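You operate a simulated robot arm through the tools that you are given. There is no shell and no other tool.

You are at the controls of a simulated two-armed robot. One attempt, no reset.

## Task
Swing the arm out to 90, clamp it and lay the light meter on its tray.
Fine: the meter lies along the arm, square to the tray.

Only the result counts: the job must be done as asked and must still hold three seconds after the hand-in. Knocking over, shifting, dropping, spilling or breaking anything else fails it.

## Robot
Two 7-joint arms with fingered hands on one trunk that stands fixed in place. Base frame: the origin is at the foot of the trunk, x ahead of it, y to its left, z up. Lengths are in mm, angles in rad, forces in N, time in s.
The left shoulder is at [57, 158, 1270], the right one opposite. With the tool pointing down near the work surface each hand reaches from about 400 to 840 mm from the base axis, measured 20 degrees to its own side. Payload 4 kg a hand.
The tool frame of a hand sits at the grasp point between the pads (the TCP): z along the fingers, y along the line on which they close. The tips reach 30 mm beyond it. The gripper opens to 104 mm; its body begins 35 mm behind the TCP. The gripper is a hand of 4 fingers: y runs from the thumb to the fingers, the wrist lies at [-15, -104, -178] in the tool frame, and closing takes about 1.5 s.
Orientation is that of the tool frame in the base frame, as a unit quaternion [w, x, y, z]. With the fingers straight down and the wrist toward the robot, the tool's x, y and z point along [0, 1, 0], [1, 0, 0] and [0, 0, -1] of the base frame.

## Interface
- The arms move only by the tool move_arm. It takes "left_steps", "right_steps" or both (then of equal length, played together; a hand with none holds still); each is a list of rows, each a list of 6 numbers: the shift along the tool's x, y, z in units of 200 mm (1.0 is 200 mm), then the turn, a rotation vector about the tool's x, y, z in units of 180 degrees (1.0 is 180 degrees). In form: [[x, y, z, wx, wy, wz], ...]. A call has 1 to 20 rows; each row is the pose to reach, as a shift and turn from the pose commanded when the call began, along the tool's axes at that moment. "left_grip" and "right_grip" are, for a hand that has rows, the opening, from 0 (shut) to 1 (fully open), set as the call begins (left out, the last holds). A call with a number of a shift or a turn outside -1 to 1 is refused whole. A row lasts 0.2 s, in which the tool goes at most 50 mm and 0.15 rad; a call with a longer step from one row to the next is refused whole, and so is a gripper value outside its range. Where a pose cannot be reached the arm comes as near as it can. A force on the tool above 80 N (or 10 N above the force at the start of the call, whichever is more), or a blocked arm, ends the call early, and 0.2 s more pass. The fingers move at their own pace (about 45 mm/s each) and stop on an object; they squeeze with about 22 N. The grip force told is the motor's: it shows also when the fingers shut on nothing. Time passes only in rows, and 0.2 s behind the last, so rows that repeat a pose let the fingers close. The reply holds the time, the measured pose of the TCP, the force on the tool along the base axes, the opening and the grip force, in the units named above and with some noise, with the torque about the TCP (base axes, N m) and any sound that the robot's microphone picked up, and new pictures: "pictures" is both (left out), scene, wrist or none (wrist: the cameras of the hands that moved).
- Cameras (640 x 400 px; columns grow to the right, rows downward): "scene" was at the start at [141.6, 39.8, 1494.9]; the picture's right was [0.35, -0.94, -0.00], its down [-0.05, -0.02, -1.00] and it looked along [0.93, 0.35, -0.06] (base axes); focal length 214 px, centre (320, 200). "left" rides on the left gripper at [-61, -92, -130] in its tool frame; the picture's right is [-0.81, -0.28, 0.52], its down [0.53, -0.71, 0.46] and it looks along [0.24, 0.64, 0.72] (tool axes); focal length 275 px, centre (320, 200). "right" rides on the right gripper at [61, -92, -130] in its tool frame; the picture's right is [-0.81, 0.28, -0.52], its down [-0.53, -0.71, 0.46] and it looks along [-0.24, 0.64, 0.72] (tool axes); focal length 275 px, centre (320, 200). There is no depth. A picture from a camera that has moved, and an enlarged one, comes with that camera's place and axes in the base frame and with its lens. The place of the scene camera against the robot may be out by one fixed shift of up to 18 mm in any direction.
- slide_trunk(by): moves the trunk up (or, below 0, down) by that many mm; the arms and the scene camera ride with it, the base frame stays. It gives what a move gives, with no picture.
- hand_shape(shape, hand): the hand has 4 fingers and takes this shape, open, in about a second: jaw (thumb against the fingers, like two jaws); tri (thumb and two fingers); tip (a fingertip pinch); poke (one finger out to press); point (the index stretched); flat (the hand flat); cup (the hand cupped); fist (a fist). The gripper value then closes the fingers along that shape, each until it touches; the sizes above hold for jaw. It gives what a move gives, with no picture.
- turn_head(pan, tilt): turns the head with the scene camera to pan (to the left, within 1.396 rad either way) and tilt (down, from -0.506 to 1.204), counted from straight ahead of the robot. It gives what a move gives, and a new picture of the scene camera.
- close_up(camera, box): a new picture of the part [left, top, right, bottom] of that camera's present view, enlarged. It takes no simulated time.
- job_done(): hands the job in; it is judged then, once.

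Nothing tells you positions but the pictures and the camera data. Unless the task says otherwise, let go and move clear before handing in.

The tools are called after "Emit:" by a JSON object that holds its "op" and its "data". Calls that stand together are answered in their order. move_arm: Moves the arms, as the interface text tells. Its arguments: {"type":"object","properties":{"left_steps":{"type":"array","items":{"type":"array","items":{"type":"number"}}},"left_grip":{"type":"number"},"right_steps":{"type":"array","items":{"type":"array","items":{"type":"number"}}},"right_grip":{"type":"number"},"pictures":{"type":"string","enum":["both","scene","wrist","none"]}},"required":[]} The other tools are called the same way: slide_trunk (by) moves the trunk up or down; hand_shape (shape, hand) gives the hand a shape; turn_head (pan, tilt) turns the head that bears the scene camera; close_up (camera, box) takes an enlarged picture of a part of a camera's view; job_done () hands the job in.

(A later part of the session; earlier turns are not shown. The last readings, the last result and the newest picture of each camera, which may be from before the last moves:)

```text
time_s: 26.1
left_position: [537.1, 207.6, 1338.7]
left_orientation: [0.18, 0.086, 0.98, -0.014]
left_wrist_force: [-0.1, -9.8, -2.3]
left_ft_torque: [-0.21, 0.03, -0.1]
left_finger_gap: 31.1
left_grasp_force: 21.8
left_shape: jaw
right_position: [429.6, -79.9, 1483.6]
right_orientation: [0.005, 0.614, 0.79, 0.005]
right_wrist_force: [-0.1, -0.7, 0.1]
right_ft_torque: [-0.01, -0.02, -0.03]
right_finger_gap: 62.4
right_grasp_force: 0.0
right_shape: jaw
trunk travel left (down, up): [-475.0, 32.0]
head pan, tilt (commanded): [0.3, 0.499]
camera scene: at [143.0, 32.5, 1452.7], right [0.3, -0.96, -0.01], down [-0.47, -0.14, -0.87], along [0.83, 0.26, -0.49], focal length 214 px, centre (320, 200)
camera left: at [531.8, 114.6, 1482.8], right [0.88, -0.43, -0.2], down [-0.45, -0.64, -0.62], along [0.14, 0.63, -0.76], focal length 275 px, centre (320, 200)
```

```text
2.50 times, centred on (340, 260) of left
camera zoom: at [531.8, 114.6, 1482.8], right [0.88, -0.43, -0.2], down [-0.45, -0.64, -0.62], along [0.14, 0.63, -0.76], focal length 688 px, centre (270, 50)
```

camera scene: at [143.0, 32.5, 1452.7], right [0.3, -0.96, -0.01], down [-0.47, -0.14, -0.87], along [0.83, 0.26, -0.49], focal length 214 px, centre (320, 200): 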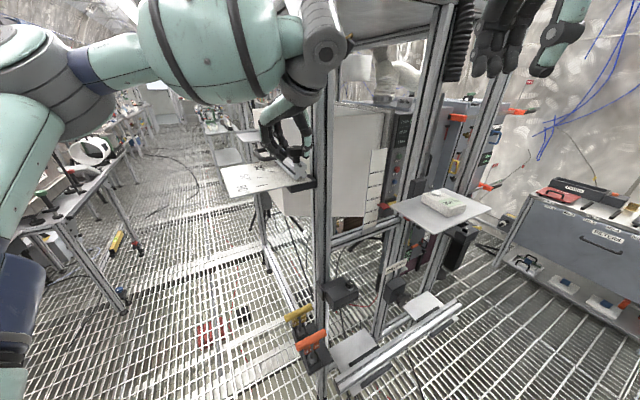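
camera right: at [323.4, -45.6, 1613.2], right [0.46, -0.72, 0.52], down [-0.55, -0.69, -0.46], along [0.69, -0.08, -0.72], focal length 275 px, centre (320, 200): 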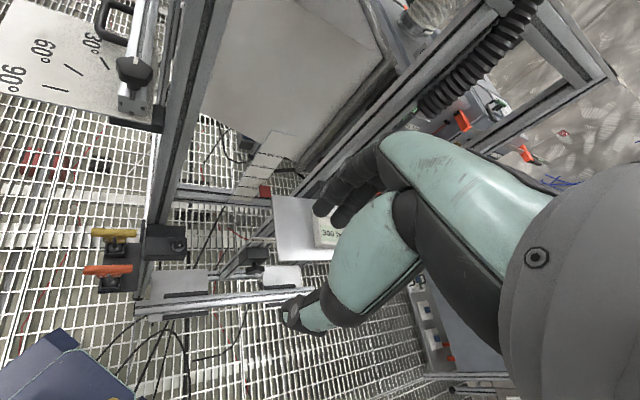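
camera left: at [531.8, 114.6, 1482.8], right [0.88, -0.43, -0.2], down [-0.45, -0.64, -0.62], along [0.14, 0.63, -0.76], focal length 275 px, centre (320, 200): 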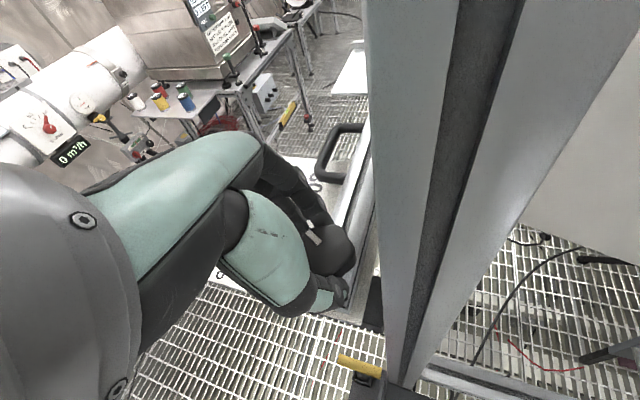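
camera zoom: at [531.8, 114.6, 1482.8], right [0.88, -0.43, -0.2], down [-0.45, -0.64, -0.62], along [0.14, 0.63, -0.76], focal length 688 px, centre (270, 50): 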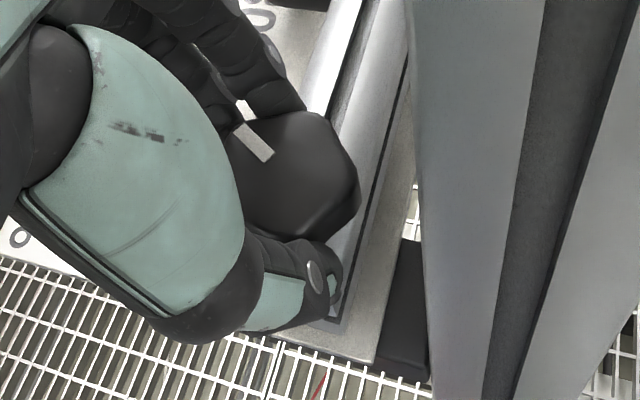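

The knob has turned 60° and the rail hasn't moved. There is still room, so I'll turn another 20° in this grasp.

Emit:
{"op": "move_arm", "data": {"left_steps": [[-0.001, -0.003, 0, -0.0127, 0, -0.0348], [-0.002, -0.006, 0.0006, -0.0253, 0, -0.0696], [-0.003, -0.009, 0.001, -0.038, 0, -0.1044], [-0.003, -0.009, 0.001, -0.038, 0, -0.1044]], "pictures": "wrist"}}

Emit:
{"op": "close_up", "data": {"camera": "left", "box": [240, 180, 440, 340]}}

```text
time_s: 27.1
left_position: [516.3, 252.6, 1319.1]
left_orientation: [0.179, -0.086, 0.98, 0.016]
left_wrist_force: [0.4, -1.0, 0.0]
left_ft_torque: [0.05, 0.02, 0.01]
left_finger_gap: 23.2
left_grasp_force: 22.0
left_shape: jaw
left hand out of reach, approached as far as the arm can: row 1, 2, 3, 4
right_position: [433.5, -83.3, 1483.2]
right_orientation: [0.003, 0.614, 0.789, 0.006]
right_wrist_force: [0.4, 0.1, 0.6]
right_ft_torque: [0.05, 0.02, 0.03]
right_finger_gap: 62.4
right_grasp_force: 0.1
right_shape: jaw
trunk travel left (down, up): [-475.0, 32.0]
head pan, tilt (commanded): [0.3, 0.499]
camera left: at [543.7, 164.0, 1464.0], right [0.97, -0.11, -0.2], down [-0.21, -0.76, -0.61], along [-0.09, 0.64, -0.76], focal length 275 px, centre (320, 200)
```

left: 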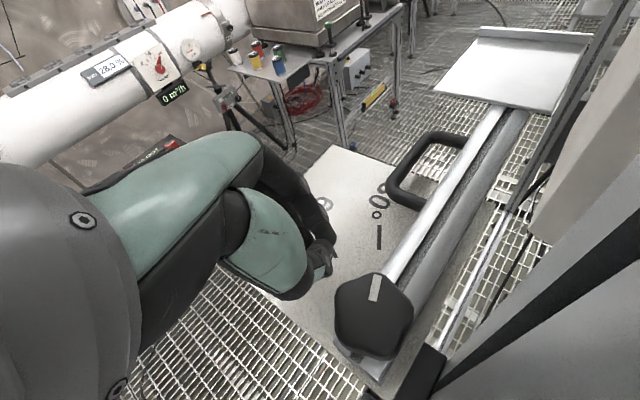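

```text
2.50 times, centred on (340, 260) of left
camera zoom: at [543.7, 164.0, 1464.0], right [0.97, -0.11, -0.2], down [-0.21, -0.76, -0.61], along [-0.09, 0.64, -0.76], focal length 688 px, centre (270, 50)
```

zoom: 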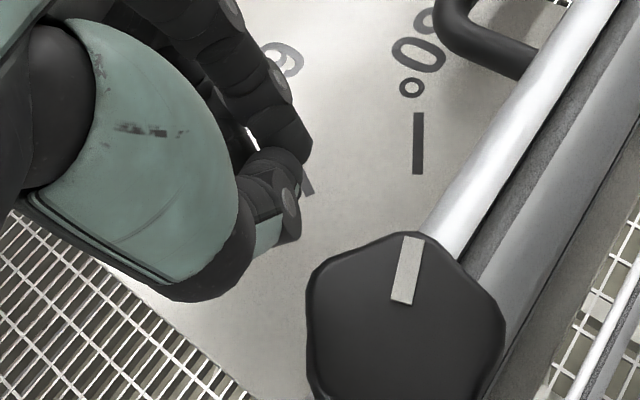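

The left arm ran out of reach and slipped off the knob without hitting anything. Let me see the knob's angle now and open the hand.

Emit:
{"op": "move_arm", "data": {"left_steps": [[-0.03, 0, -0.1, 0, 0, 0], [-0.06, 0, -0.2, 0, 0, 0], [-0.06, 0, -0.2, 0, 0, 0]], "left_grip": 0.6, "pictures": "both"}}

Emit:
{"op": "close_up", "data": {"camera": "right", "box": [60, 0, 220, 140]}}

Emit:
{"op": "close_up", "data": {"camera": "scene", "box": [250, 100, 350, 180]}}

```text
time_s: 27.9
left_position: [505.4, 267.8, 1356.6]
left_orientation: [0.18, -0.086, 0.98, 0.014]
left_wrist_force: [0.7, -0.2, 0.1]
left_ft_torque: [0.01, 0.01, 0.01]
left_finger_gap: 62.0
left_grasp_force: 0.0
left_shape: jaw
left hand out of reach, approached as far as the arm can: row 1, 2, 3
right_position: [429.4, -78.8, 1484.2]
right_orientation: [0.004, 0.613, 0.79, 0.004]
right_wrist_force: [0.6, -1.0, 0.0]
right_ft_torque: [0.0, 0.01, -0.01]
right_finger_gap: 62.6
right_grasp_force: 0.1
right_shape: jaw
trunk travel left (down, up): [-475.0, 32.0]
head pan, tilt (commanded): [0.3, 0.499]
camera scene: at [142.9, 33.9, 1452.7], right [0.3, -0.96, 0.0], down [-0.47, -0.14, -0.87], along [0.83, 0.26, -0.49], focal length 214 px, centre (320, 200)
camera left: at [533.6, 179.6, 1501.0], right [0.97, -0.11, -0.2], down [-0.21, -0.76, -0.61], along [-0.08, 0.64, -0.77], focal length 275 px, centre (320, 200)
```

scene: 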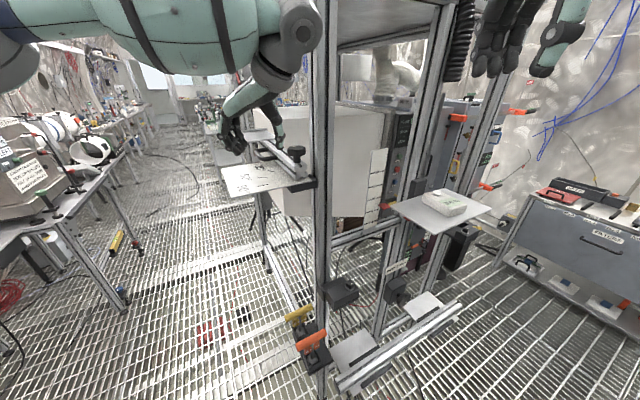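
left: 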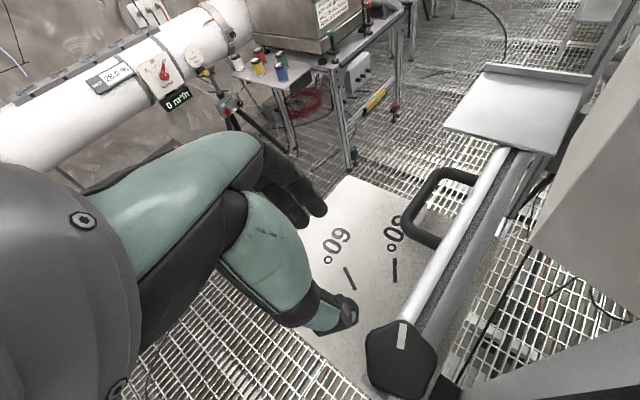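

```text
2.86 times, centred on (140, 70) of right
camera zoom: at [323.6, -42.7, 1613.2], right [0.46, -0.72, 0.52], down [-0.55, -0.69, -0.46], along [0.69, -0.08, -0.72], focal length 786 px, centre (834, 571)
```

zoom: 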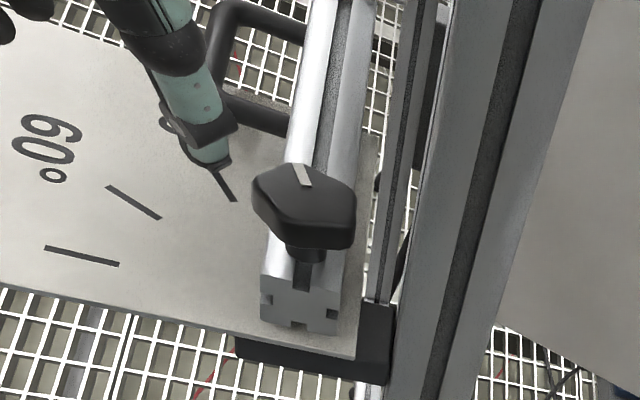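

```text
5.00 times, centred on (300, 140) of scene
camera zoom: at [142.9, 33.9, 1452.7], right [0.3, -0.96, 0.0], down [-0.47, -0.14, -0.87], along [0.83, 0.26, -0.49], focal length 1072 px, centre (420, 500)
```

zoom: 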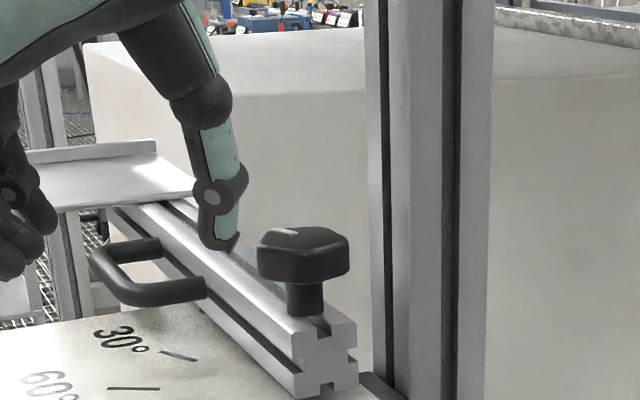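

The knob ended about 25° loose from its start. I'll raise the hand clear, turn it back clockwise to its wind-up angle, and take another turn.

Emit:
{"op": "move_arm", "data": {"left_steps": [[-0.02, 0.03, -0.07, 0.0152, 0, 0.0418], [-0.05, 0.06, -0.14, 0.0304, 0, 0.0836], [-0.07, 0.09, -0.2, 0.0456, 0, 0.1254], [-0.085, 0.113, -0.251, 0.0608, 0, 0.1672], [-0.085, 0.113, -0.251, 0.076, 0, 0.209], [-0.085, 0.113, -0.251, 0.0912, 0, 0.2508], [-0.085, 0.113, -0.251, 0.1064, 0, 0.2926], [-0.085, 0.113, -0.251, 0.1216, 0, 0.3344], [-0.085, 0.113, -0.251, 0.1368, 0, 0.3762], [-0.085, 0.113, -0.251, 0.152, 0, 0.418], [-0.085, 0.113, -0.251, 0.152, 0, 0.418]], "pictures": "wrist"}}

```text
time_s: 30.3
left_position: [499.3, 289.8, 1408.1]
left_orientation: [0.146, 0.567, 0.805, -0.096]
left_wrist_force: [0.0, 0.1, 0.2]
left_ft_torque: [0.02, 0.02, 0.01]
left_finger_gap: 62.3
left_grasp_force: 0.0
left_shape: jaw
right_position: [430.4, -78.7, 1483.4]
right_orientation: [0.005, 0.613, 0.79, 0.005]
right_wrist_force: [0.3, -0.4, 0.1]
right_ft_torque: [-0.03, -0.01, 0.0]
right_finger_gap: 62.8
right_grasp_force: 0.1
right_shape: jaw
trunk travel left (down, up): [-475.0, 32.0]
head pan, tilt (commanded): [0.3, 0.499]
camera left: at [417.4, 245.3, 1551.8], right [0.06, -0.98, -0.21], down [-0.78, 0.08, -0.62], along [0.62, 0.2, -0.76], focal length 275 px, centre (320, 200)
```

left: 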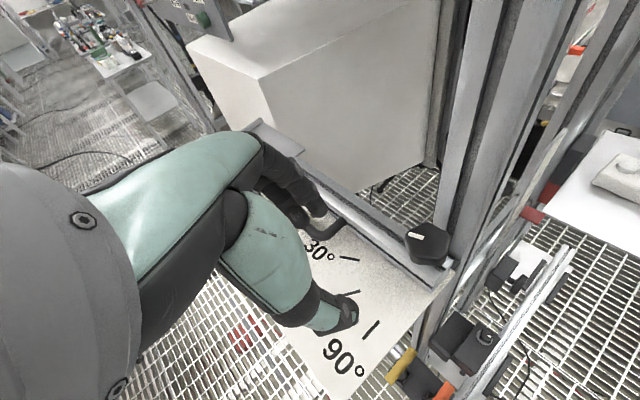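

Now back over the knob and down onto it with the same alignment that worked before, then close.

Emit:
{"op": "move_arm", "data": {"left_steps": [[-0.14, 0.02, 0.05, 0, 0, 0], [-0.28, 0.04, 0.1, 0, 0, 0], [-0.4085, 0.06, 0.1485, 0, 0, 0], [-0.383, 0.06, 0.219, 0, 0, 0], [-0.357, 0.06, 0.29, 0, 0, 0], [-0.331, 0.06, 0.36, 0, 0, 0], [-0.305, 0.06, 0.43, 0, 0, 0], [-0.289, 0.06, 0.4775, 0, 0, 0], [-0.289, 0.06, 0.4775, 0, 0, 0]], "left_grip": 0.65, "pictures": "wrist"}}

Emit:
{"op": "close_up", "data": {"camera": "right", "box": [60, 0, 220, 140]}}

Emit:
{"op": "close_up", "data": {"camera": "left", "box": [240, 180, 440, 340]}}

```text
time_s: 32.3
left_position: [542.5, 210.8, 1338.9]
left_orientation: [0.147, 0.566, 0.806, -0.097]
left_wrist_force: [0.4, -0.4, -0.4]
left_ft_torque: [-0.01, -0.01, 0.01]
left_finger_gap: 67.3
left_grasp_force: 0.1
left_shape: jaw
right_position: [430.8, -77.8, 1483.3]
right_orientation: [0.005, 0.613, 0.79, 0.004]
right_wrist_force: [0.3, 1.1, -0.1]
right_ft_torque: [-0.02, 0.01, -0.02]
right_finger_gap: 62.6
right_grasp_force: 0.2
right_shape: jaw
trunk travel left (down, up): [-475.0, 32.0]
head pan, tilt (commanded): [0.3, 0.499]
camera left: at [458.9, 167.9, 1481.5], right [0.06, -0.98, -0.21], down [-0.78, 0.08, -0.62], along [0.62, 0.2, -0.76], focal length 275 px, centre (320, 200)
```

left: 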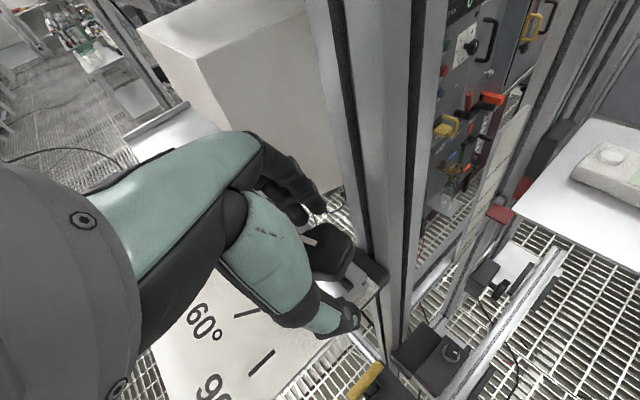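

```text
2.86 times, centred on (140, 70) of right
camera zoom: at [323.8, -42.0, 1613.1], right [0.46, -0.72, 0.52], down [-0.55, -0.69, -0.46], along [0.69, -0.08, -0.72], focal length 786 px, centre (834, 571)
```

zoom: 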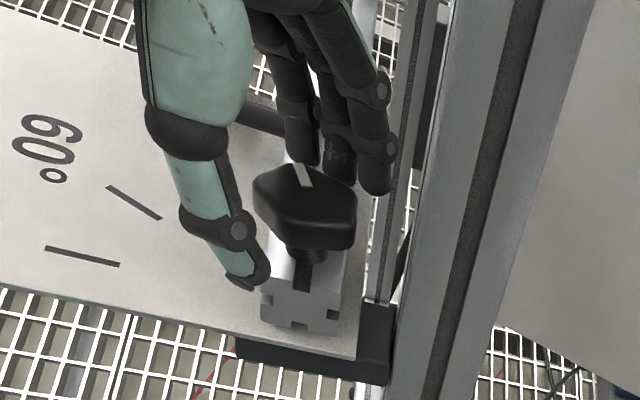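

```text
2.50 times, centred on (340, 260) of left
camera zoom: at [458.9, 167.9, 1481.5], right [0.06, -0.98, -0.21], down [-0.78, 0.08, -0.62], along [0.62, 0.2, -0.76], focal length 688 px, centre (270, 50)
```

zoom: 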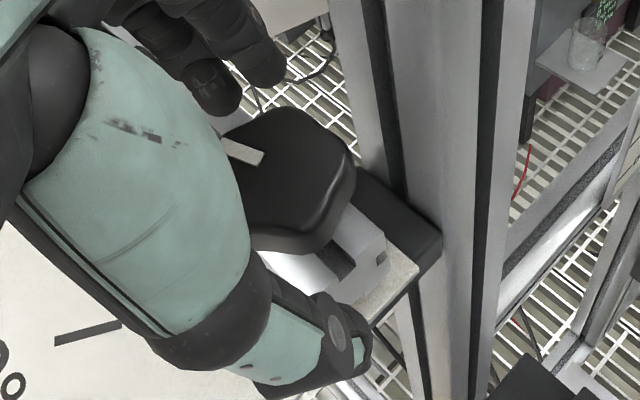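

Aligned the same way as before. I'll close on the knob and turn it 58° counter-clockwise in one go.

Emit:
{"op": "move_arm", "data": {"left_steps": [[0, 0, 0, 0, 0, 0], [0, 0, 0, 0, 0, 0], [0, 0, 0, 0, 0, 0], [0, 0, 0, 0, 0, 0], [0, -0.004, 0, -0.0138, 0, -0.0379], [0, -0.008, 0, -0.0275, 0, -0.0757], [-0.001, -0.012, 0, -0.0413, 0, -0.1136], [-0.0011, -0.0157, 0.0004, -0.0551, 0, -0.1515], [-0.003, -0.019, 0.001, -0.0689, 0, -0.1893], [-0.005, -0.022, 0.0018, -0.0826, 0, -0.2272], [-0.007, -0.025, 0.0025, -0.0964, 0, -0.265], [-0.0087, -0.028, 0.0032, -0.1102, 0, -0.3029], [-0.0087, -0.028, 0.0032, -0.1102, 0, -0.3029]], "left_grip": 0.0, "pictures": "wrist"}}

Emit:
{"op": "close_up", "data": {"camera": "left", "box": [240, 180, 440, 340]}}

```text
time_s: 35.1
left_position: [539.2, 206.9, 1338.5]
left_orientation: [0.179, 0.102, 0.978, -0.018]
left_wrist_force: [-0.6, -8.8, -7.2]
left_ft_torque: [-0.19, 0.07, -0.07]
left_finger_gap: 31.5
left_grasp_force: 22.1
left_shape: jaw
right_position: [431.8, -80.2, 1482.8]
right_orientation: [0.005, 0.613, 0.79, 0.003]
right_wrist_force: [0.9, -0.1, 0.4]
right_ft_torque: [-0.03, 0.05, -0.02]
right_finger_gap: 62.5
right_grasp_force: 0.1
right_shape: jaw
trunk travel left (down, up): [-475.0, 32.0]
head pan, tilt (commanded): [0.3, 0.499]
camera left: at [530.8, 114.3, 1483.1], right [0.86, -0.46, -0.2], down [-0.48, -0.63, -0.62], along [0.16, 0.63, -0.76], focal length 275 px, centre (320, 200)
```

left: 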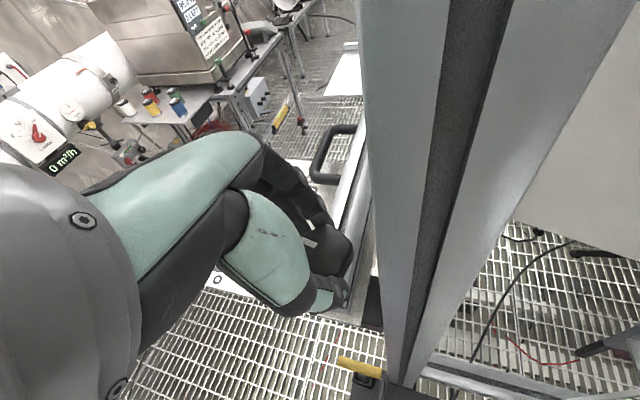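

```text
2.50 times, centred on (340, 260) of left
camera zoom: at [530.8, 114.3, 1483.1], right [0.86, -0.46, -0.2], down [-0.48, -0.63, -0.62], along [0.16, 0.63, -0.76], focal length 688 px, centre (270, 50)
```

zoom: 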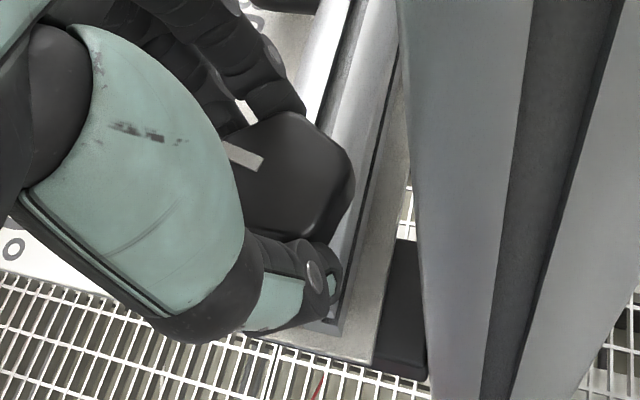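

The knob has now turned about 80° in total. I'll open the hand in place first, then rise straight up and look.

Emit:
{"op": "move_arm", "data": {"left_steps": [[0, 0, 0, 0, 0, 0], [0, 0, 0, 0, 0, 0], [0, 0, 0, 0, 0, 0], [0, 0, 0, 0, 0, 0], [-0.03, 0, -0.08, 0, 0, 0], [-0.06, 0, -0.165, 0, 0, 0], [-0.12, 0, -0.329, 0, 0, 0]], "left_grip": 0.75, "pictures": "both"}}

Emit:
{"op": "close_up", "data": {"camera": "right", "box": [60, 0, 220, 140]}}

Emit:
{"op": "close_up", "data": {"camera": "left", "box": [240, 180, 440, 340]}}

```text
time_s: 36.7
left_position: [527.2, 225.0, 1403.7]
left_orientation: [0.18, 0.104, 0.978, -0.017]
left_wrist_force: [0.0, 0.5, 0.0]
left_ft_torque: [0.02, 0.01, -0.02]
left_finger_gap: 77.7
left_grasp_force: 0.1
left_shape: jaw
left hand out of reach, approached as far as the arm can: row 6, 7
right_position: [427.1, -77.1, 1484.3]
right_orientation: [0.006, 0.613, 0.79, 0.005]
right_wrist_force: [0.2, 0.0, 0.4]
right_ft_torque: [0.0, 0.0, 0.02]
right_finger_gap: 62.7
right_grasp_force: 0.1
right_shape: jaw
trunk travel left (down, up): [-475.0, 32.0]
head pan, tilt (commanded): [0.3, 0.499]
camera scene: at [141.6, 34.8, 1452.8], right [0.3, -0.96, 0.0], down [-0.47, -0.14, -0.87], along [0.83, 0.26, -0.49], focal length 214 px, centre (320, 200)
camera left: at [519.2, 132.1, 1547.6], right [0.86, -0.46, -0.2], down [-0.48, -0.63, -0.62], along [0.16, 0.63, -0.76], focal length 275 px, centre (320, 200)
```

scene: 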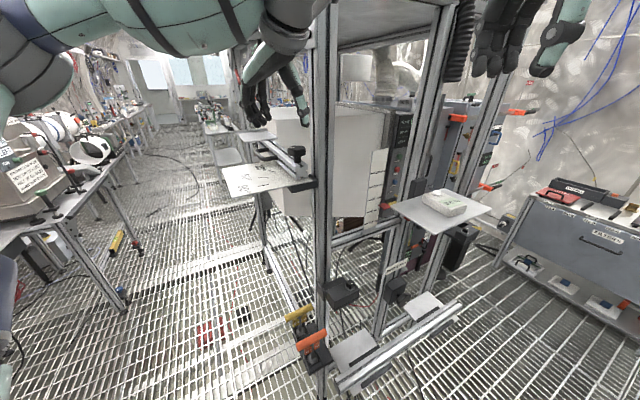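
left: 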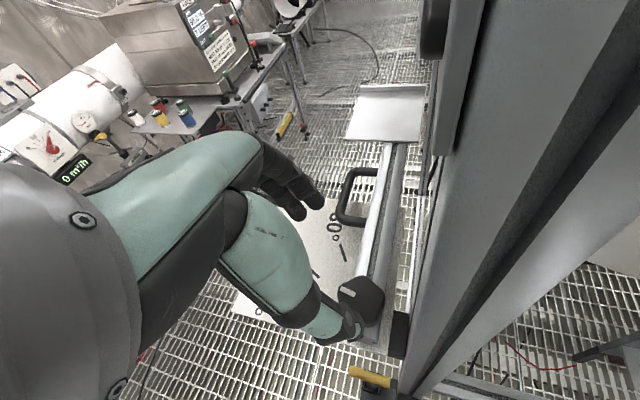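

```text
2.86 times, centred on (140, 70) of right
camera zoom: at [321.8, -41.6, 1613.6], right [0.46, -0.72, 0.52], down [-0.55, -0.69, -0.46], along [0.69, -0.08, -0.71], focal length 786 px, centre (834, 571)
```

zoom: 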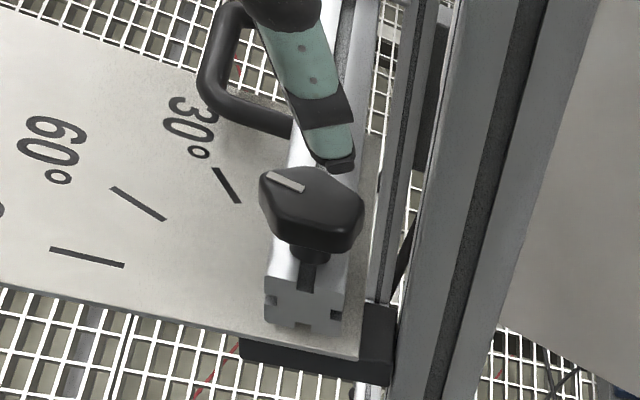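

```text
2.50 times, centred on (340, 260) of left
camera zoom: at [519.2, 132.1, 1547.6], right [0.86, -0.46, -0.2], down [-0.48, -0.63, -0.62], along [0.16, 0.63, -0.76], focal length 688 px, centre (270, 50)
```

zoom: 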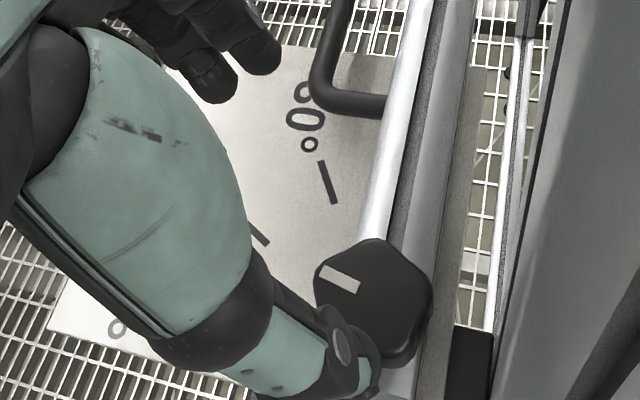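

The white mark has moved about 75° from where it started. I'll take the left hand out and rotate it back to the rail-straddling orientation to try the swing.

Emit:
{"op": "move_arm", "data": {"left_steps": [[0.04, 0.12, -0.06, 0.0156, 0, 0.0428], [0.08, 0.25, -0.12, 0.0312, 0, 0.0856], [0.13, 0.36, -0.17, 0.0467, 0, 0.1285], [0.1725, 0.4365, -0.201, 0.0623, 0, 0.1713], [0.1725, 0.4365, -0.201, 0.0779, 0, 0.2141], [0.1725, 0.4365, -0.201, 0.0935, 0, 0.2569], [0.1725, 0.4365, -0.201, 0.1091, 0, 0.2997], [0.1725, 0.4365, -0.201, 0.1246, 0, 0.3426], [0.1725, 0.4365, -0.201, 0.1402, 0, 0.3854], [0.1725, 0.4365, -0.201, 0.1558, 0, 0.4282], [0.1725, 0.4365, -0.201, 0.1714, 0, 0.471], [0.1725, 0.4365, -0.201, 0.187, 0, 0.5138], [0.1725, 0.4365, -0.201, 0.2025, 0, 0.5567], [0.1725, 0.4365, -0.201, 0.2181, 0, 0.5995], [0.1725, 0.4365, -0.201, 0.2337, 0, 0.6423]], "left_grip": 1.0, "pictures": "wrist"}}

```text
time_s: 39.9
left_position: [501.9, 320.0, 1428.4]
left_orientation: [0.069, 0.911, 0.375, -0.154]
left_wrist_force: [0.2, 0.4, 0.1]
left_ft_torque: [-0.02, 0.0, -0.01]
left_finger_gap: 103.7
left_grasp_force: 0.0
left_shape: jaw
right_position: [432.1, -78.1, 1482.2]
right_orientation: [0.005, 0.614, 0.79, 0.003]
right_wrist_force: [-0.1, -0.5, 0.5]
right_ft_torque: [-0.03, 0.01, -0.01]
right_finger_gap: 62.6
right_grasp_force: 0.1
right_shape: jaw
trunk travel left (down, up): [-475.0, 32.0]
head pan, tilt (commanded): [0.3, 0.499]
camera left: at [427.4, 375.6, 1570.6], right [-0.86, -0.47, -0.22], down [-0.25, 0.75, -0.61], along [0.45, -0.47, -0.76], focal length 275 px, centre (320, 200)
```

left: 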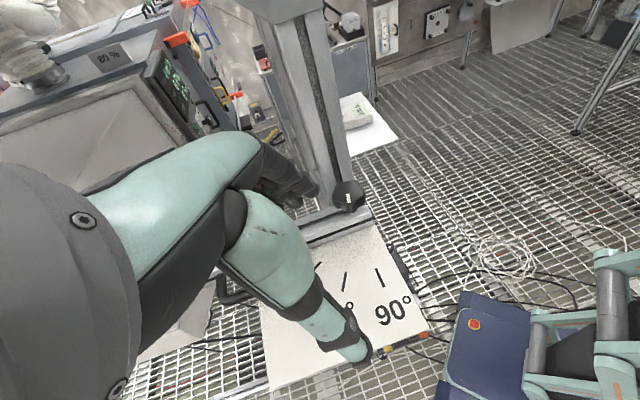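

Now untilting and moving above the rail and handle as before.

Emit:
{"op": "move_arm", "data": {"left_steps": [[0.07, 0.07, 0.02, 0, 0.037, 0], [0.15, 0.15, 0.04, 0, 0.074, 0], [0.22, 0.22, 0.06, 0, 0.111, 0], [0.3, 0.3, 0.08, 0, 0.111, 0], [0.37, 0.37, 0.11, 0, 0.111, 0], [0.4475, 0.447, 0.1355, 0, 0.111, 0], [0.4475, 0.447, 0.1355, 0, 0.111, 0]], "pictures": "wrist"}}

Emit:
{"op": "close_up", "data": {"camera": "right", "box": [0, 0, 240, 150]}}

Emit:
{"op": "close_up", "data": {"camera": "scene", "box": [210, 90, 350, 190]}}

```text
time_s: 41.5
left_position: [619.4, 308.1, 1372.0]
left_orientation: [0.003, 0.924, 0.382, 0.005]
left_wrist_force: [-0.7, -0.1, 0.3]
left_ft_torque: [0.05, -0.01, -0.01]
left_finger_gap: 103.8
left_grasp_force: 0.0
left_shape: jaw
right_position: [429.5, -77.2, 1483.0]
right_orientation: [0.006, 0.613, 0.79, 0.004]
right_wrist_force: [0.1, 0.3, 0.3]
right_ft_torque: [-0.02, 0.0, -0.01]
right_finger_gap: 62.6
right_grasp_force: 0.2
right_shape: jaw
trunk travel left (down, up): [-475.0, 32.0]
head pan, tilt (commanded): [0.3, 0.499]
camera left: at [509.8, 330.4, 1502.3], right [-0.76, -0.38, -0.53], down [-0.12, 0.88, -0.46], along [0.64, -0.28, -0.72], focal length 275 px, centre (320, 200)
```

left: 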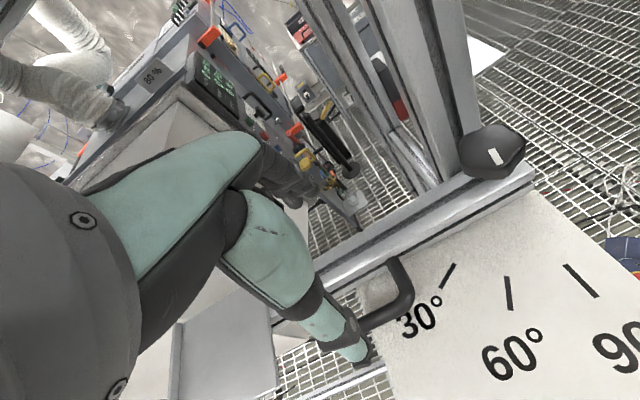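

```text
2.67 times, centred on (120, 75) of right
camera zoom: at [323.0, -41.6, 1613.3], right [0.46, -0.72, 0.52], down [-0.55, -0.69, -0.46], along [0.69, -0.08, -0.72], focal length 734 px, centre (853, 533)
```

zoom: 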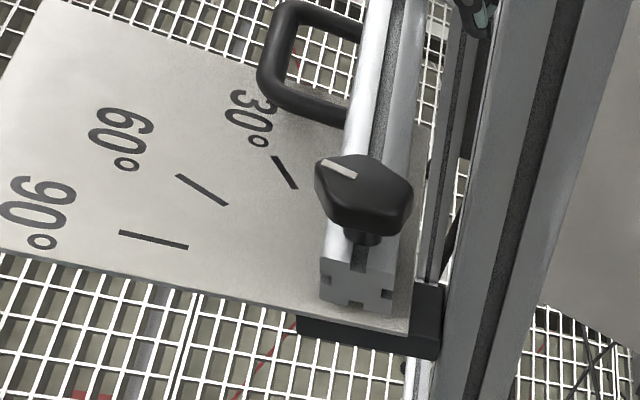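

```text
4.00 times, centred on (280, 140) of scene
camera zoom: at [142.7, 34.8, 1452.7], right [0.3, -0.96, 0.0], down [-0.47, -0.14, -0.87], along [0.83, 0.26, -0.49], focal length 858 px, centre (480, 440)
```

zoom: 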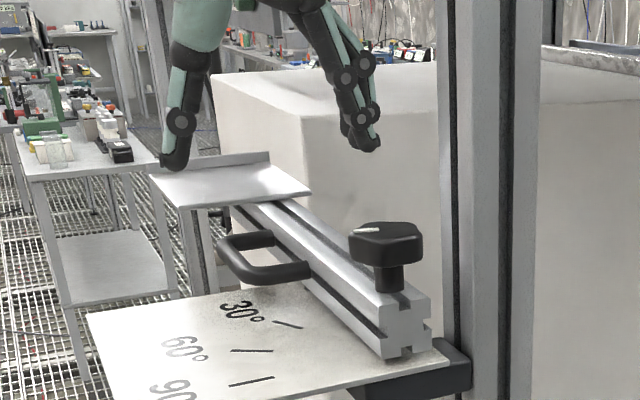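

Positioned as before. I'll lower around rail and handle, narrow the opening, and try 15° of swing again.

Emit:
{"op": "move_arm", "data": {"left_steps": [[0, 0, 0.08, 0, 0, 0], [0, 0, 0.17, 0, 0, 0], [0, 0, 0.26, 0, 0, 0], [0, 0, 0.33, 0, 0, 0], [0, 0, 0.33, 0, 0, 0], [-0.0172, -0.081, 0.33, 0, 0, -0.04167], [-0.0449, -0.1591, 0.33, 0, 0, -0.0833], [-0.0449, -0.1591, 0.33, 0, 0, -0.0833]], "left_grip": 0.9, "pictures": "wrist"}}

Emit:
{"op": "close_up", "data": {"camera": "right", "box": [0, 0, 240, 150]}}

Emit:
{"op": "close_up", "data": {"camera": "scene", "box": [210, 90, 350, 190]}}

```text
time_s: 43.3
left_position: [592.1, 324.8, 1304.5]
left_orientation: [0.004, 0.866, 0.5, 0.005]
left_wrist_force: [0.1, 0.8, 0.1]
left_ft_torque: [0.02, -0.04, 0.01]
left_finger_gap: 93.8
left_grasp_force: 0.0
left_shape: jaw
right_position: [431.3, -78.1, 1481.9]
right_orientation: [0.005, 0.613, 0.79, 0.003]
right_wrist_force: [-0.2, 0.0, 0.3]
right_ft_torque: [0.0, 0.02, 0.02]
right_finger_gap: 62.3
right_grasp_force: 0.1
right_shape: jaw
trunk travel left (down, up): [-475.0, 32.0]
head pan, tilt (commanded): [0.3, 0.499]
camera left: at [481.2, 317.5, 1435.2], right [-0.64, -0.56, -0.52], down [-0.35, 0.82, -0.46], along [0.69, -0.11, -0.72], focal length 275 px, centre (320, 200)
```

left: 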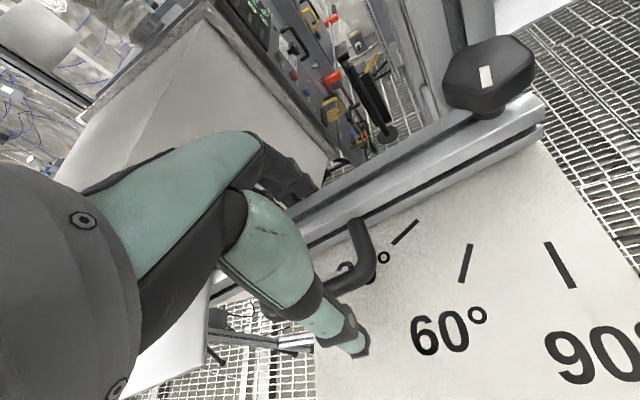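

```text
2.67 times, centred on (120, 75) of right
camera zoom: at [324.6, -42.2, 1612.9], right [0.46, -0.72, 0.52], down [-0.55, -0.69, -0.46], along [0.69, -0.08, -0.72], focal length 734 px, centre (853, 533)
```

zoom: 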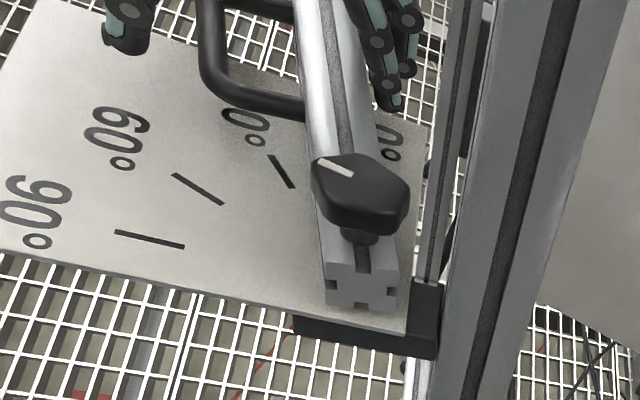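

```text
4.00 times, centred on (280, 140) of scene
camera zoom: at [143.8, 34.4, 1452.6], right [0.3, -0.96, 0.0], down [-0.47, -0.14, -0.87], along [0.83, 0.26, -0.49], focal length 858 px, centre (480, 440)
```

zoom: 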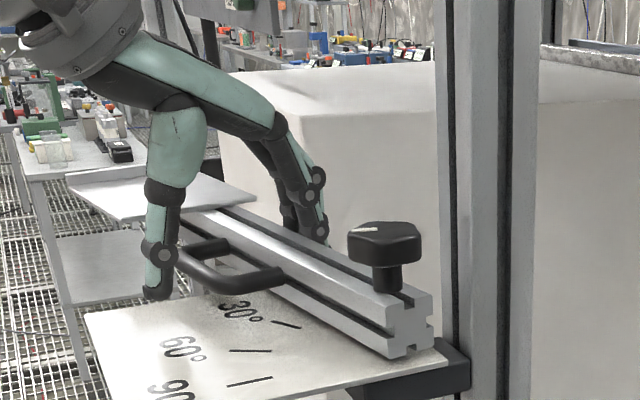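

The arm now swings freely with almost no force. I'll carry on along the arc to about 52°.

Emit:
{"op": "move_arm", "data": {"left_steps": [[-0.0172, -0.081, 0, 0, 0, -0.04167], [-0.0449, -0.1591, 0, 0, 0, -0.0833], [-0.0825, -0.2328, 0, 0, 0, -0.125], [-0.1294, -0.3011, 0, 0, 0, -0.1667], [-0.1849, -0.3626, 0, 0, 0, -0.2083], [-0.1849, -0.3626, 0, 0, 0, -0.2083]], "pictures": "both"}}

Emit:
{"op": "close_up", "data": {"camera": "right", "box": [0, 0, 240, 150]}}

```text
time_s: 44.7
left_position: [508.9, 331.3, 1304.4]
left_orientation: [0.003, 0.659, 0.752, 0.004]
left_wrist_force: [-0.4, 0.1, -0.5]
left_ft_torque: [-0.01, 0.0, 0.0]
left_finger_gap: 93.8
left_grasp_force: 0.1
left_shape: jaw
right_position: [431.5, -77.0, 1482.0]
right_orientation: [0.005, 0.613, 0.79, 0.004]
right_wrist_force: [0.5, 0.1, 0.2]
right_ft_torque: [0.02, -0.01, -0.01]
right_finger_gap: 62.7
right_grasp_force: 0.1
right_shape: jaw
trunk travel left (down, up): [-475.0, 32.0]
head pan, tilt (commanded): [0.3, 0.499]
camera scene: at [143.5, 34.8, 1452.6], right [0.3, -0.96, 0.0], down [-0.47, -0.14, -0.87], along [0.83, 0.26, -0.49], focal length 214 px, centre (320, 200)
camera left: at [426.1, 257.4, 1434.0], right [-0.16, -0.84, -0.52], down [-0.77, 0.43, -0.46], along [0.61, 0.33, -0.72], focal length 275 px, centre (320, 200)
```

scene: 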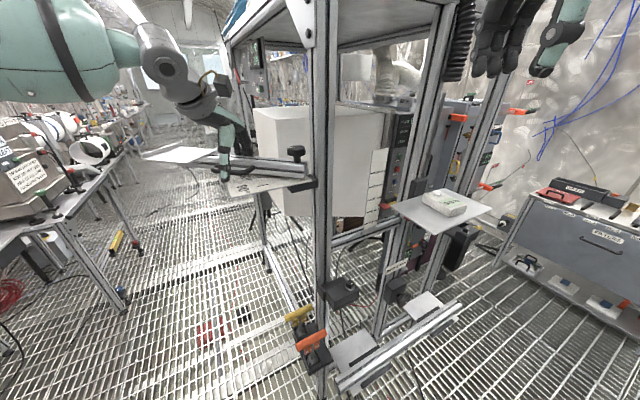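
left: 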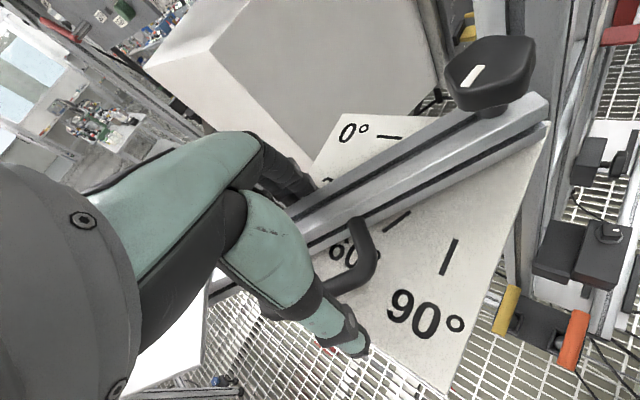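

```text
2.67 times, centred on (120, 75) of right
camera zoom: at [324.4, -41.6, 1613.0], right [0.46, -0.72, 0.52], down [-0.55, -0.69, -0.46], along [0.69, -0.08, -0.72], focal length 734 px, centre (853, 533)
```

zoom: 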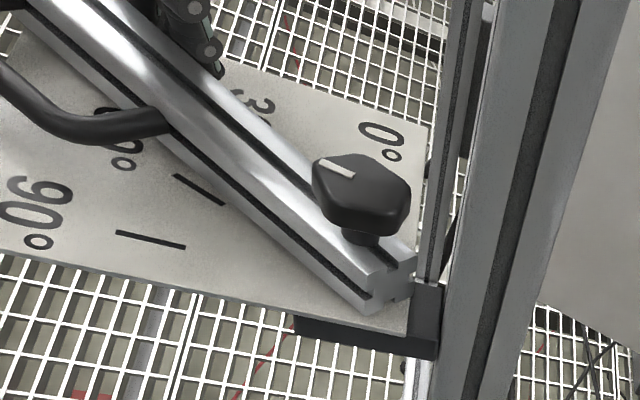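

The arm follows; the knob stays put on the fixed pivot. I'll go on to a hand angle of about 82°.

Emit:
{"op": "move_arm", "data": {"left_steps": [[-0.0172, -0.081, 0, 0, 0, -0.04167], [-0.0449, -0.1591, 0, 0, 0, -0.0833], [-0.0825, -0.2328, 0, 0, 0, -0.125], [-0.1294, -0.3011, 0, 0, 0, -0.1667], [-0.1294, -0.3011, 0, 0, 0, -0.1667]], "pictures": "both"}}

Emit:
{"op": "close_up", "data": {"camera": "right", "box": [0, 0, 240, 150]}}

```text
time_s: 45.9
left_position: [452.0, 296.1, 1303.7]
left_orientation: [0.005, 0.442, 0.897, 0.003]
left_wrist_force: [0.9, 0.2, 0.3]
left_ft_torque: [-0.03, -0.02, -0.01]
left_finger_gap: 93.8
left_grasp_force: 0.0
left_shape: jaw
right_position: [429.6, -76.9, 1483.1]
right_orientation: [0.005, 0.613, 0.79, 0.004]
right_wrist_force: [0.4, -0.6, -0.5]
right_ft_torque: [-0.01, 0.01, -0.01]
right_finger_gap: 62.5
right_grasp_force: 0.0
right_shape: jaw
trunk travel left (down, up): [-475.0, 32.0]
head pan, tilt (commanded): [0.3, 0.499]
camera scene: at [142.9, 35.3, 1452.6], right [0.3, -0.96, 0.0], down [-0.47, -0.14, -0.87], along [0.83, 0.26, -0.49], focal length 214 px, centre (320, 200)
camera left: at [415.7, 192.0, 1434.3], right [0.28, -0.81, -0.51], down [-0.88, -0.01, -0.47], along [0.37, 0.59, -0.72], focal length 275 px, centre (320, 200)
```

scene: 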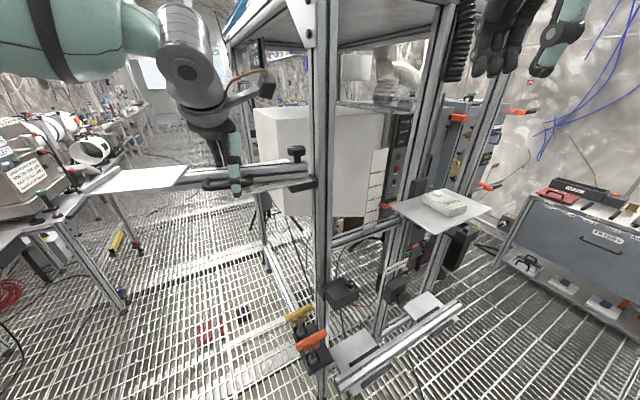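
left: 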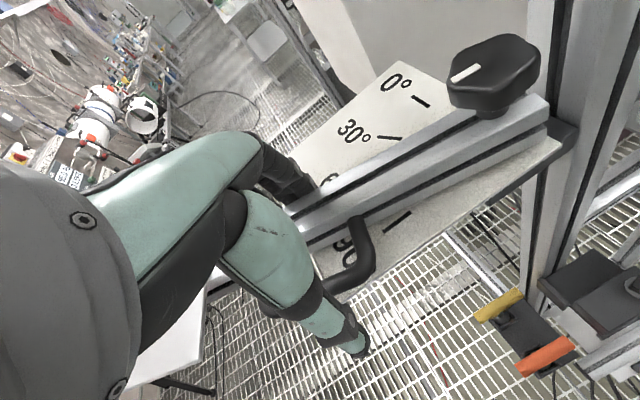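

```text
2.67 times, centred on (120, 75) of right
camera zoom: at [323.6, -41.1, 1613.1], right [0.46, -0.72, 0.52], down [-0.55, -0.69, -0.46], along [0.69, -0.08, -0.72], focal length 734 px, centre (853, 533)
```

zoom: 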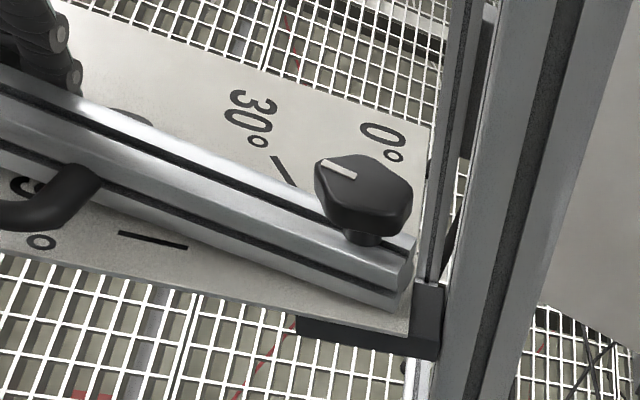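

I'll now close the hand on rail and handle together for firm control over the final angle.

Emit:
{"op": "move_arm", "data": {"left_steps": [[0, 0, 0, 0, 0, 0], [0, 0, 0, 0, 0, 0], [0, 0, 0, 0, 0, 0], [0, 0, 0, 0, 0, 0], [0, 0, 0, 0, 0, 0]], "left_grip": 0.0, "pictures": "wrist"}}

Emit:
{"op": "close_up", "data": {"camera": "right", "box": [0, 0, 240, 150]}}

Emit:
{"op": "close_up", "data": {"camera": "left", "box": [240, 20, 560, 220]}}

```text
time_s: 47.1
left_position: [453.8, 295.7, 1304.0]
left_orientation: [0.005, 0.442, 0.897, 0.002]
left_wrist_force: [-0.2, 0.5, -0.9]
left_ft_torque: [-0.03, 0.02, -0.07]
left_finger_gap: 66.5
left_grasp_force: 22.4
left_shape: jaw
right_position: [430.3, -77.2, 1482.3]
right_orientation: [0.005, 0.614, 0.79, 0.003]
right_wrist_force: [-0.3, 0.8, -0.5]
right_ft_torque: [-0.01, -0.03, -0.02]
right_finger_gap: 62.5
right_grasp_force: 0.0
right_shape: jaw
trunk travel left (down, up): [-475.0, 32.0]
head pan, tilt (commanded): [0.3, 0.499]
camera left: at [416.1, 191.9, 1434.2], right [0.28, -0.81, -0.51], down [-0.89, -0.01, -0.47], along [0.37, 0.59, -0.72], focal length 275 px, centre (320, 200)
```

left: 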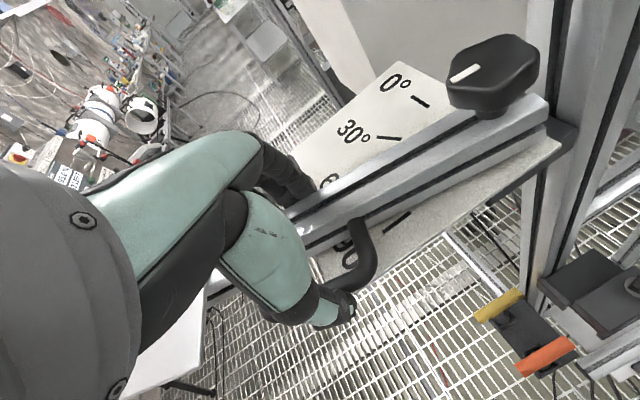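

```text
2.67 times, centred on (120, 75) of right
camera zoom: at [323.9, -41.6, 1613.1], right [0.46, -0.72, 0.52], down [-0.55, -0.69, -0.46], along [0.69, -0.08, -0.72], focal length 734 px, centre (853, 533)
```

zoom: 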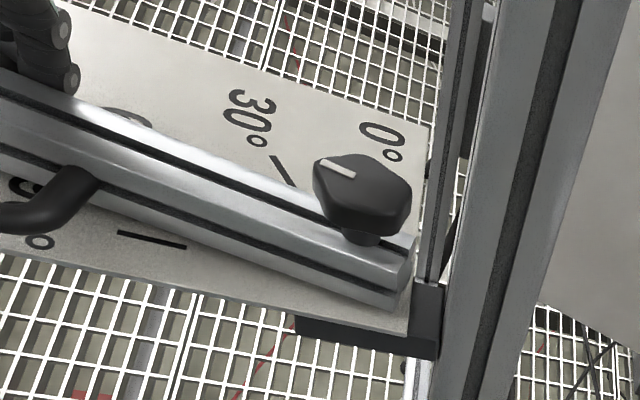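

```text
2.00 times, centred on (400, 120) of left
camera zoom: at [416.1, 191.9, 1434.2], right [0.28, -0.81, -0.51], down [-0.89, -0.01, -0.47], along [0.37, 0.59, -0.72], focal length 551 px, centre (160, 360)
```

zoom: 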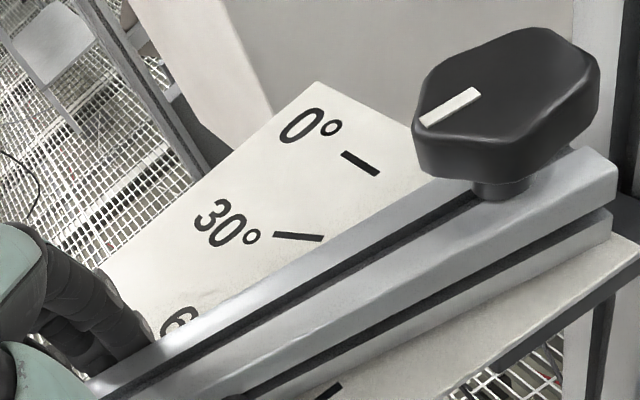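

The grip is firm. The rail is now at about 76° by the picture, so I'll swing 13° more and measure.

Emit:
{"op": "move_arm", "data": {"left_steps": [[-0.0136, -0.0704, 0, 0, 0, -0.0361], [-0.0352, -0.1388, 0, 0, 0, -0.0722], [-0.0352, -0.1388, 0, 0, 0, -0.0722], [-0.0352, -0.1388, 0, 0, 0, -0.0722]], "pictures": "both"}}

Emit:
{"op": "close_up", "data": {"camera": "right", "box": [0, 0, 240, 150]}}

Emit:
{"op": "close_up", "data": {"camera": "left", "box": [240, 20, 560, 220]}}

Emit:
{"op": "close_up", "data": {"camera": "scene", "box": [80, 100, 340, 240]}}

```text
time_s: 48.1
left_position: [434.1, 272.5, 1303.0]
left_orientation: [0.006, 0.338, 0.941, 0.002]
left_wrist_force: [-2.6, 0.6, 2.4]
left_ft_torque: [0.05, 0.05, -0.01]
left_finger_gap: 66.5
left_grasp_force: 22.3
left_shape: jaw
right_position: [429.9, -77.4, 1483.5]
right_orientation: [0.005, 0.614, 0.789, 0.004]
right_wrist_force: [-0.2, -0.2, 0.3]
right_ft_torque: [-0.01, -0.02, 0.03]
right_finger_gap: 62.5
right_grasp_force: 0.0
right_shape: jaw
trunk travel left (down, up): [-475.0, 32.0]
head pan, tilt (commanded): [0.3, 0.499]
camera scene: at [142.2, 34.7, 1452.7], right [0.3, -0.96, 0.0], down [-0.47, -0.14, -0.87], along [0.83, 0.26, -0.49], focal length 214 px, centre (320, 200)
camera left: at [422.4, 163.0, 1434.2], right [0.46, -0.73, -0.51], down [-0.86, -0.21, -0.47], along [0.23, 0.65, -0.72], focal length 275 px, centre (320, 200)
```

scene: 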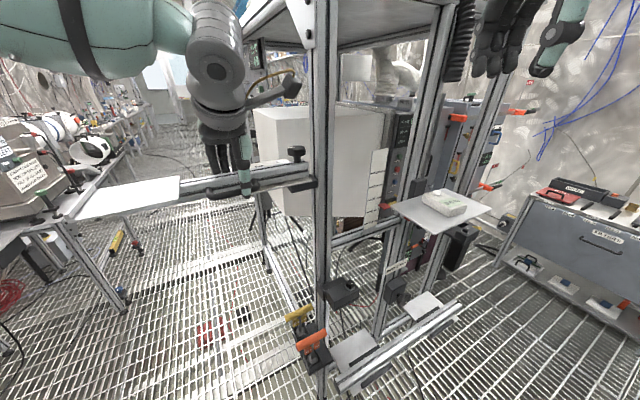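
left: 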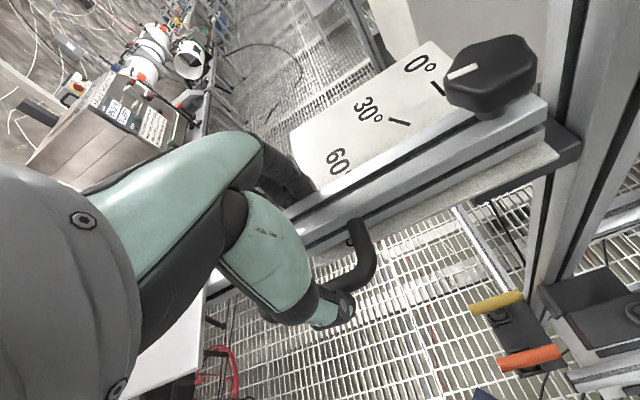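

```text
2.67 times, centred on (120, 75) of right
camera zoom: at [323.0, -41.8, 1613.3], right [0.46, -0.72, 0.52], down [-0.55, -0.69, -0.46], along [0.69, -0.08, -0.72], focal length 734 px, centre (853, 533)
```

zoom: 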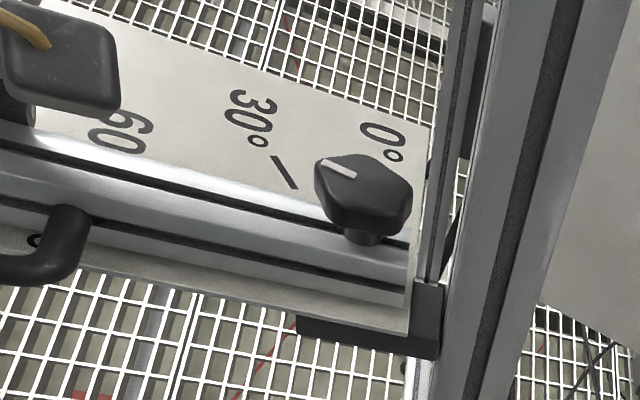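

```text
2.00 times, centred on (400, 120) of left
camera zoom: at [422.4, 163.0, 1434.2], right [0.46, -0.73, -0.51], down [-0.86, -0.21, -0.47], along [0.23, 0.65, -0.72], focal length 551 px, centre (160, 360)
```

zoom: 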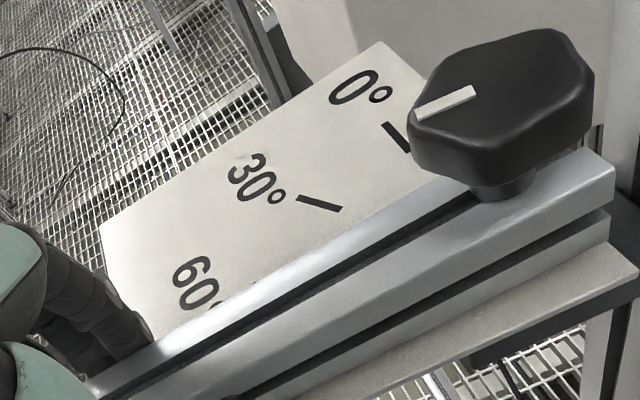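

```text
2.46 times, centred on (210, 170) of scene
camera zoom: at [142.2, 34.7, 1452.7], right [0.3, -0.96, 0.0], down [-0.47, -0.14, -0.87], along [0.83, 0.26, -0.49], focal length 528 px, centre (591, 274)
```

zoom: 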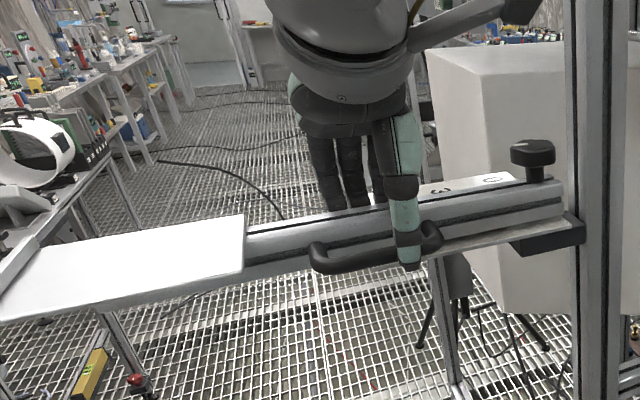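

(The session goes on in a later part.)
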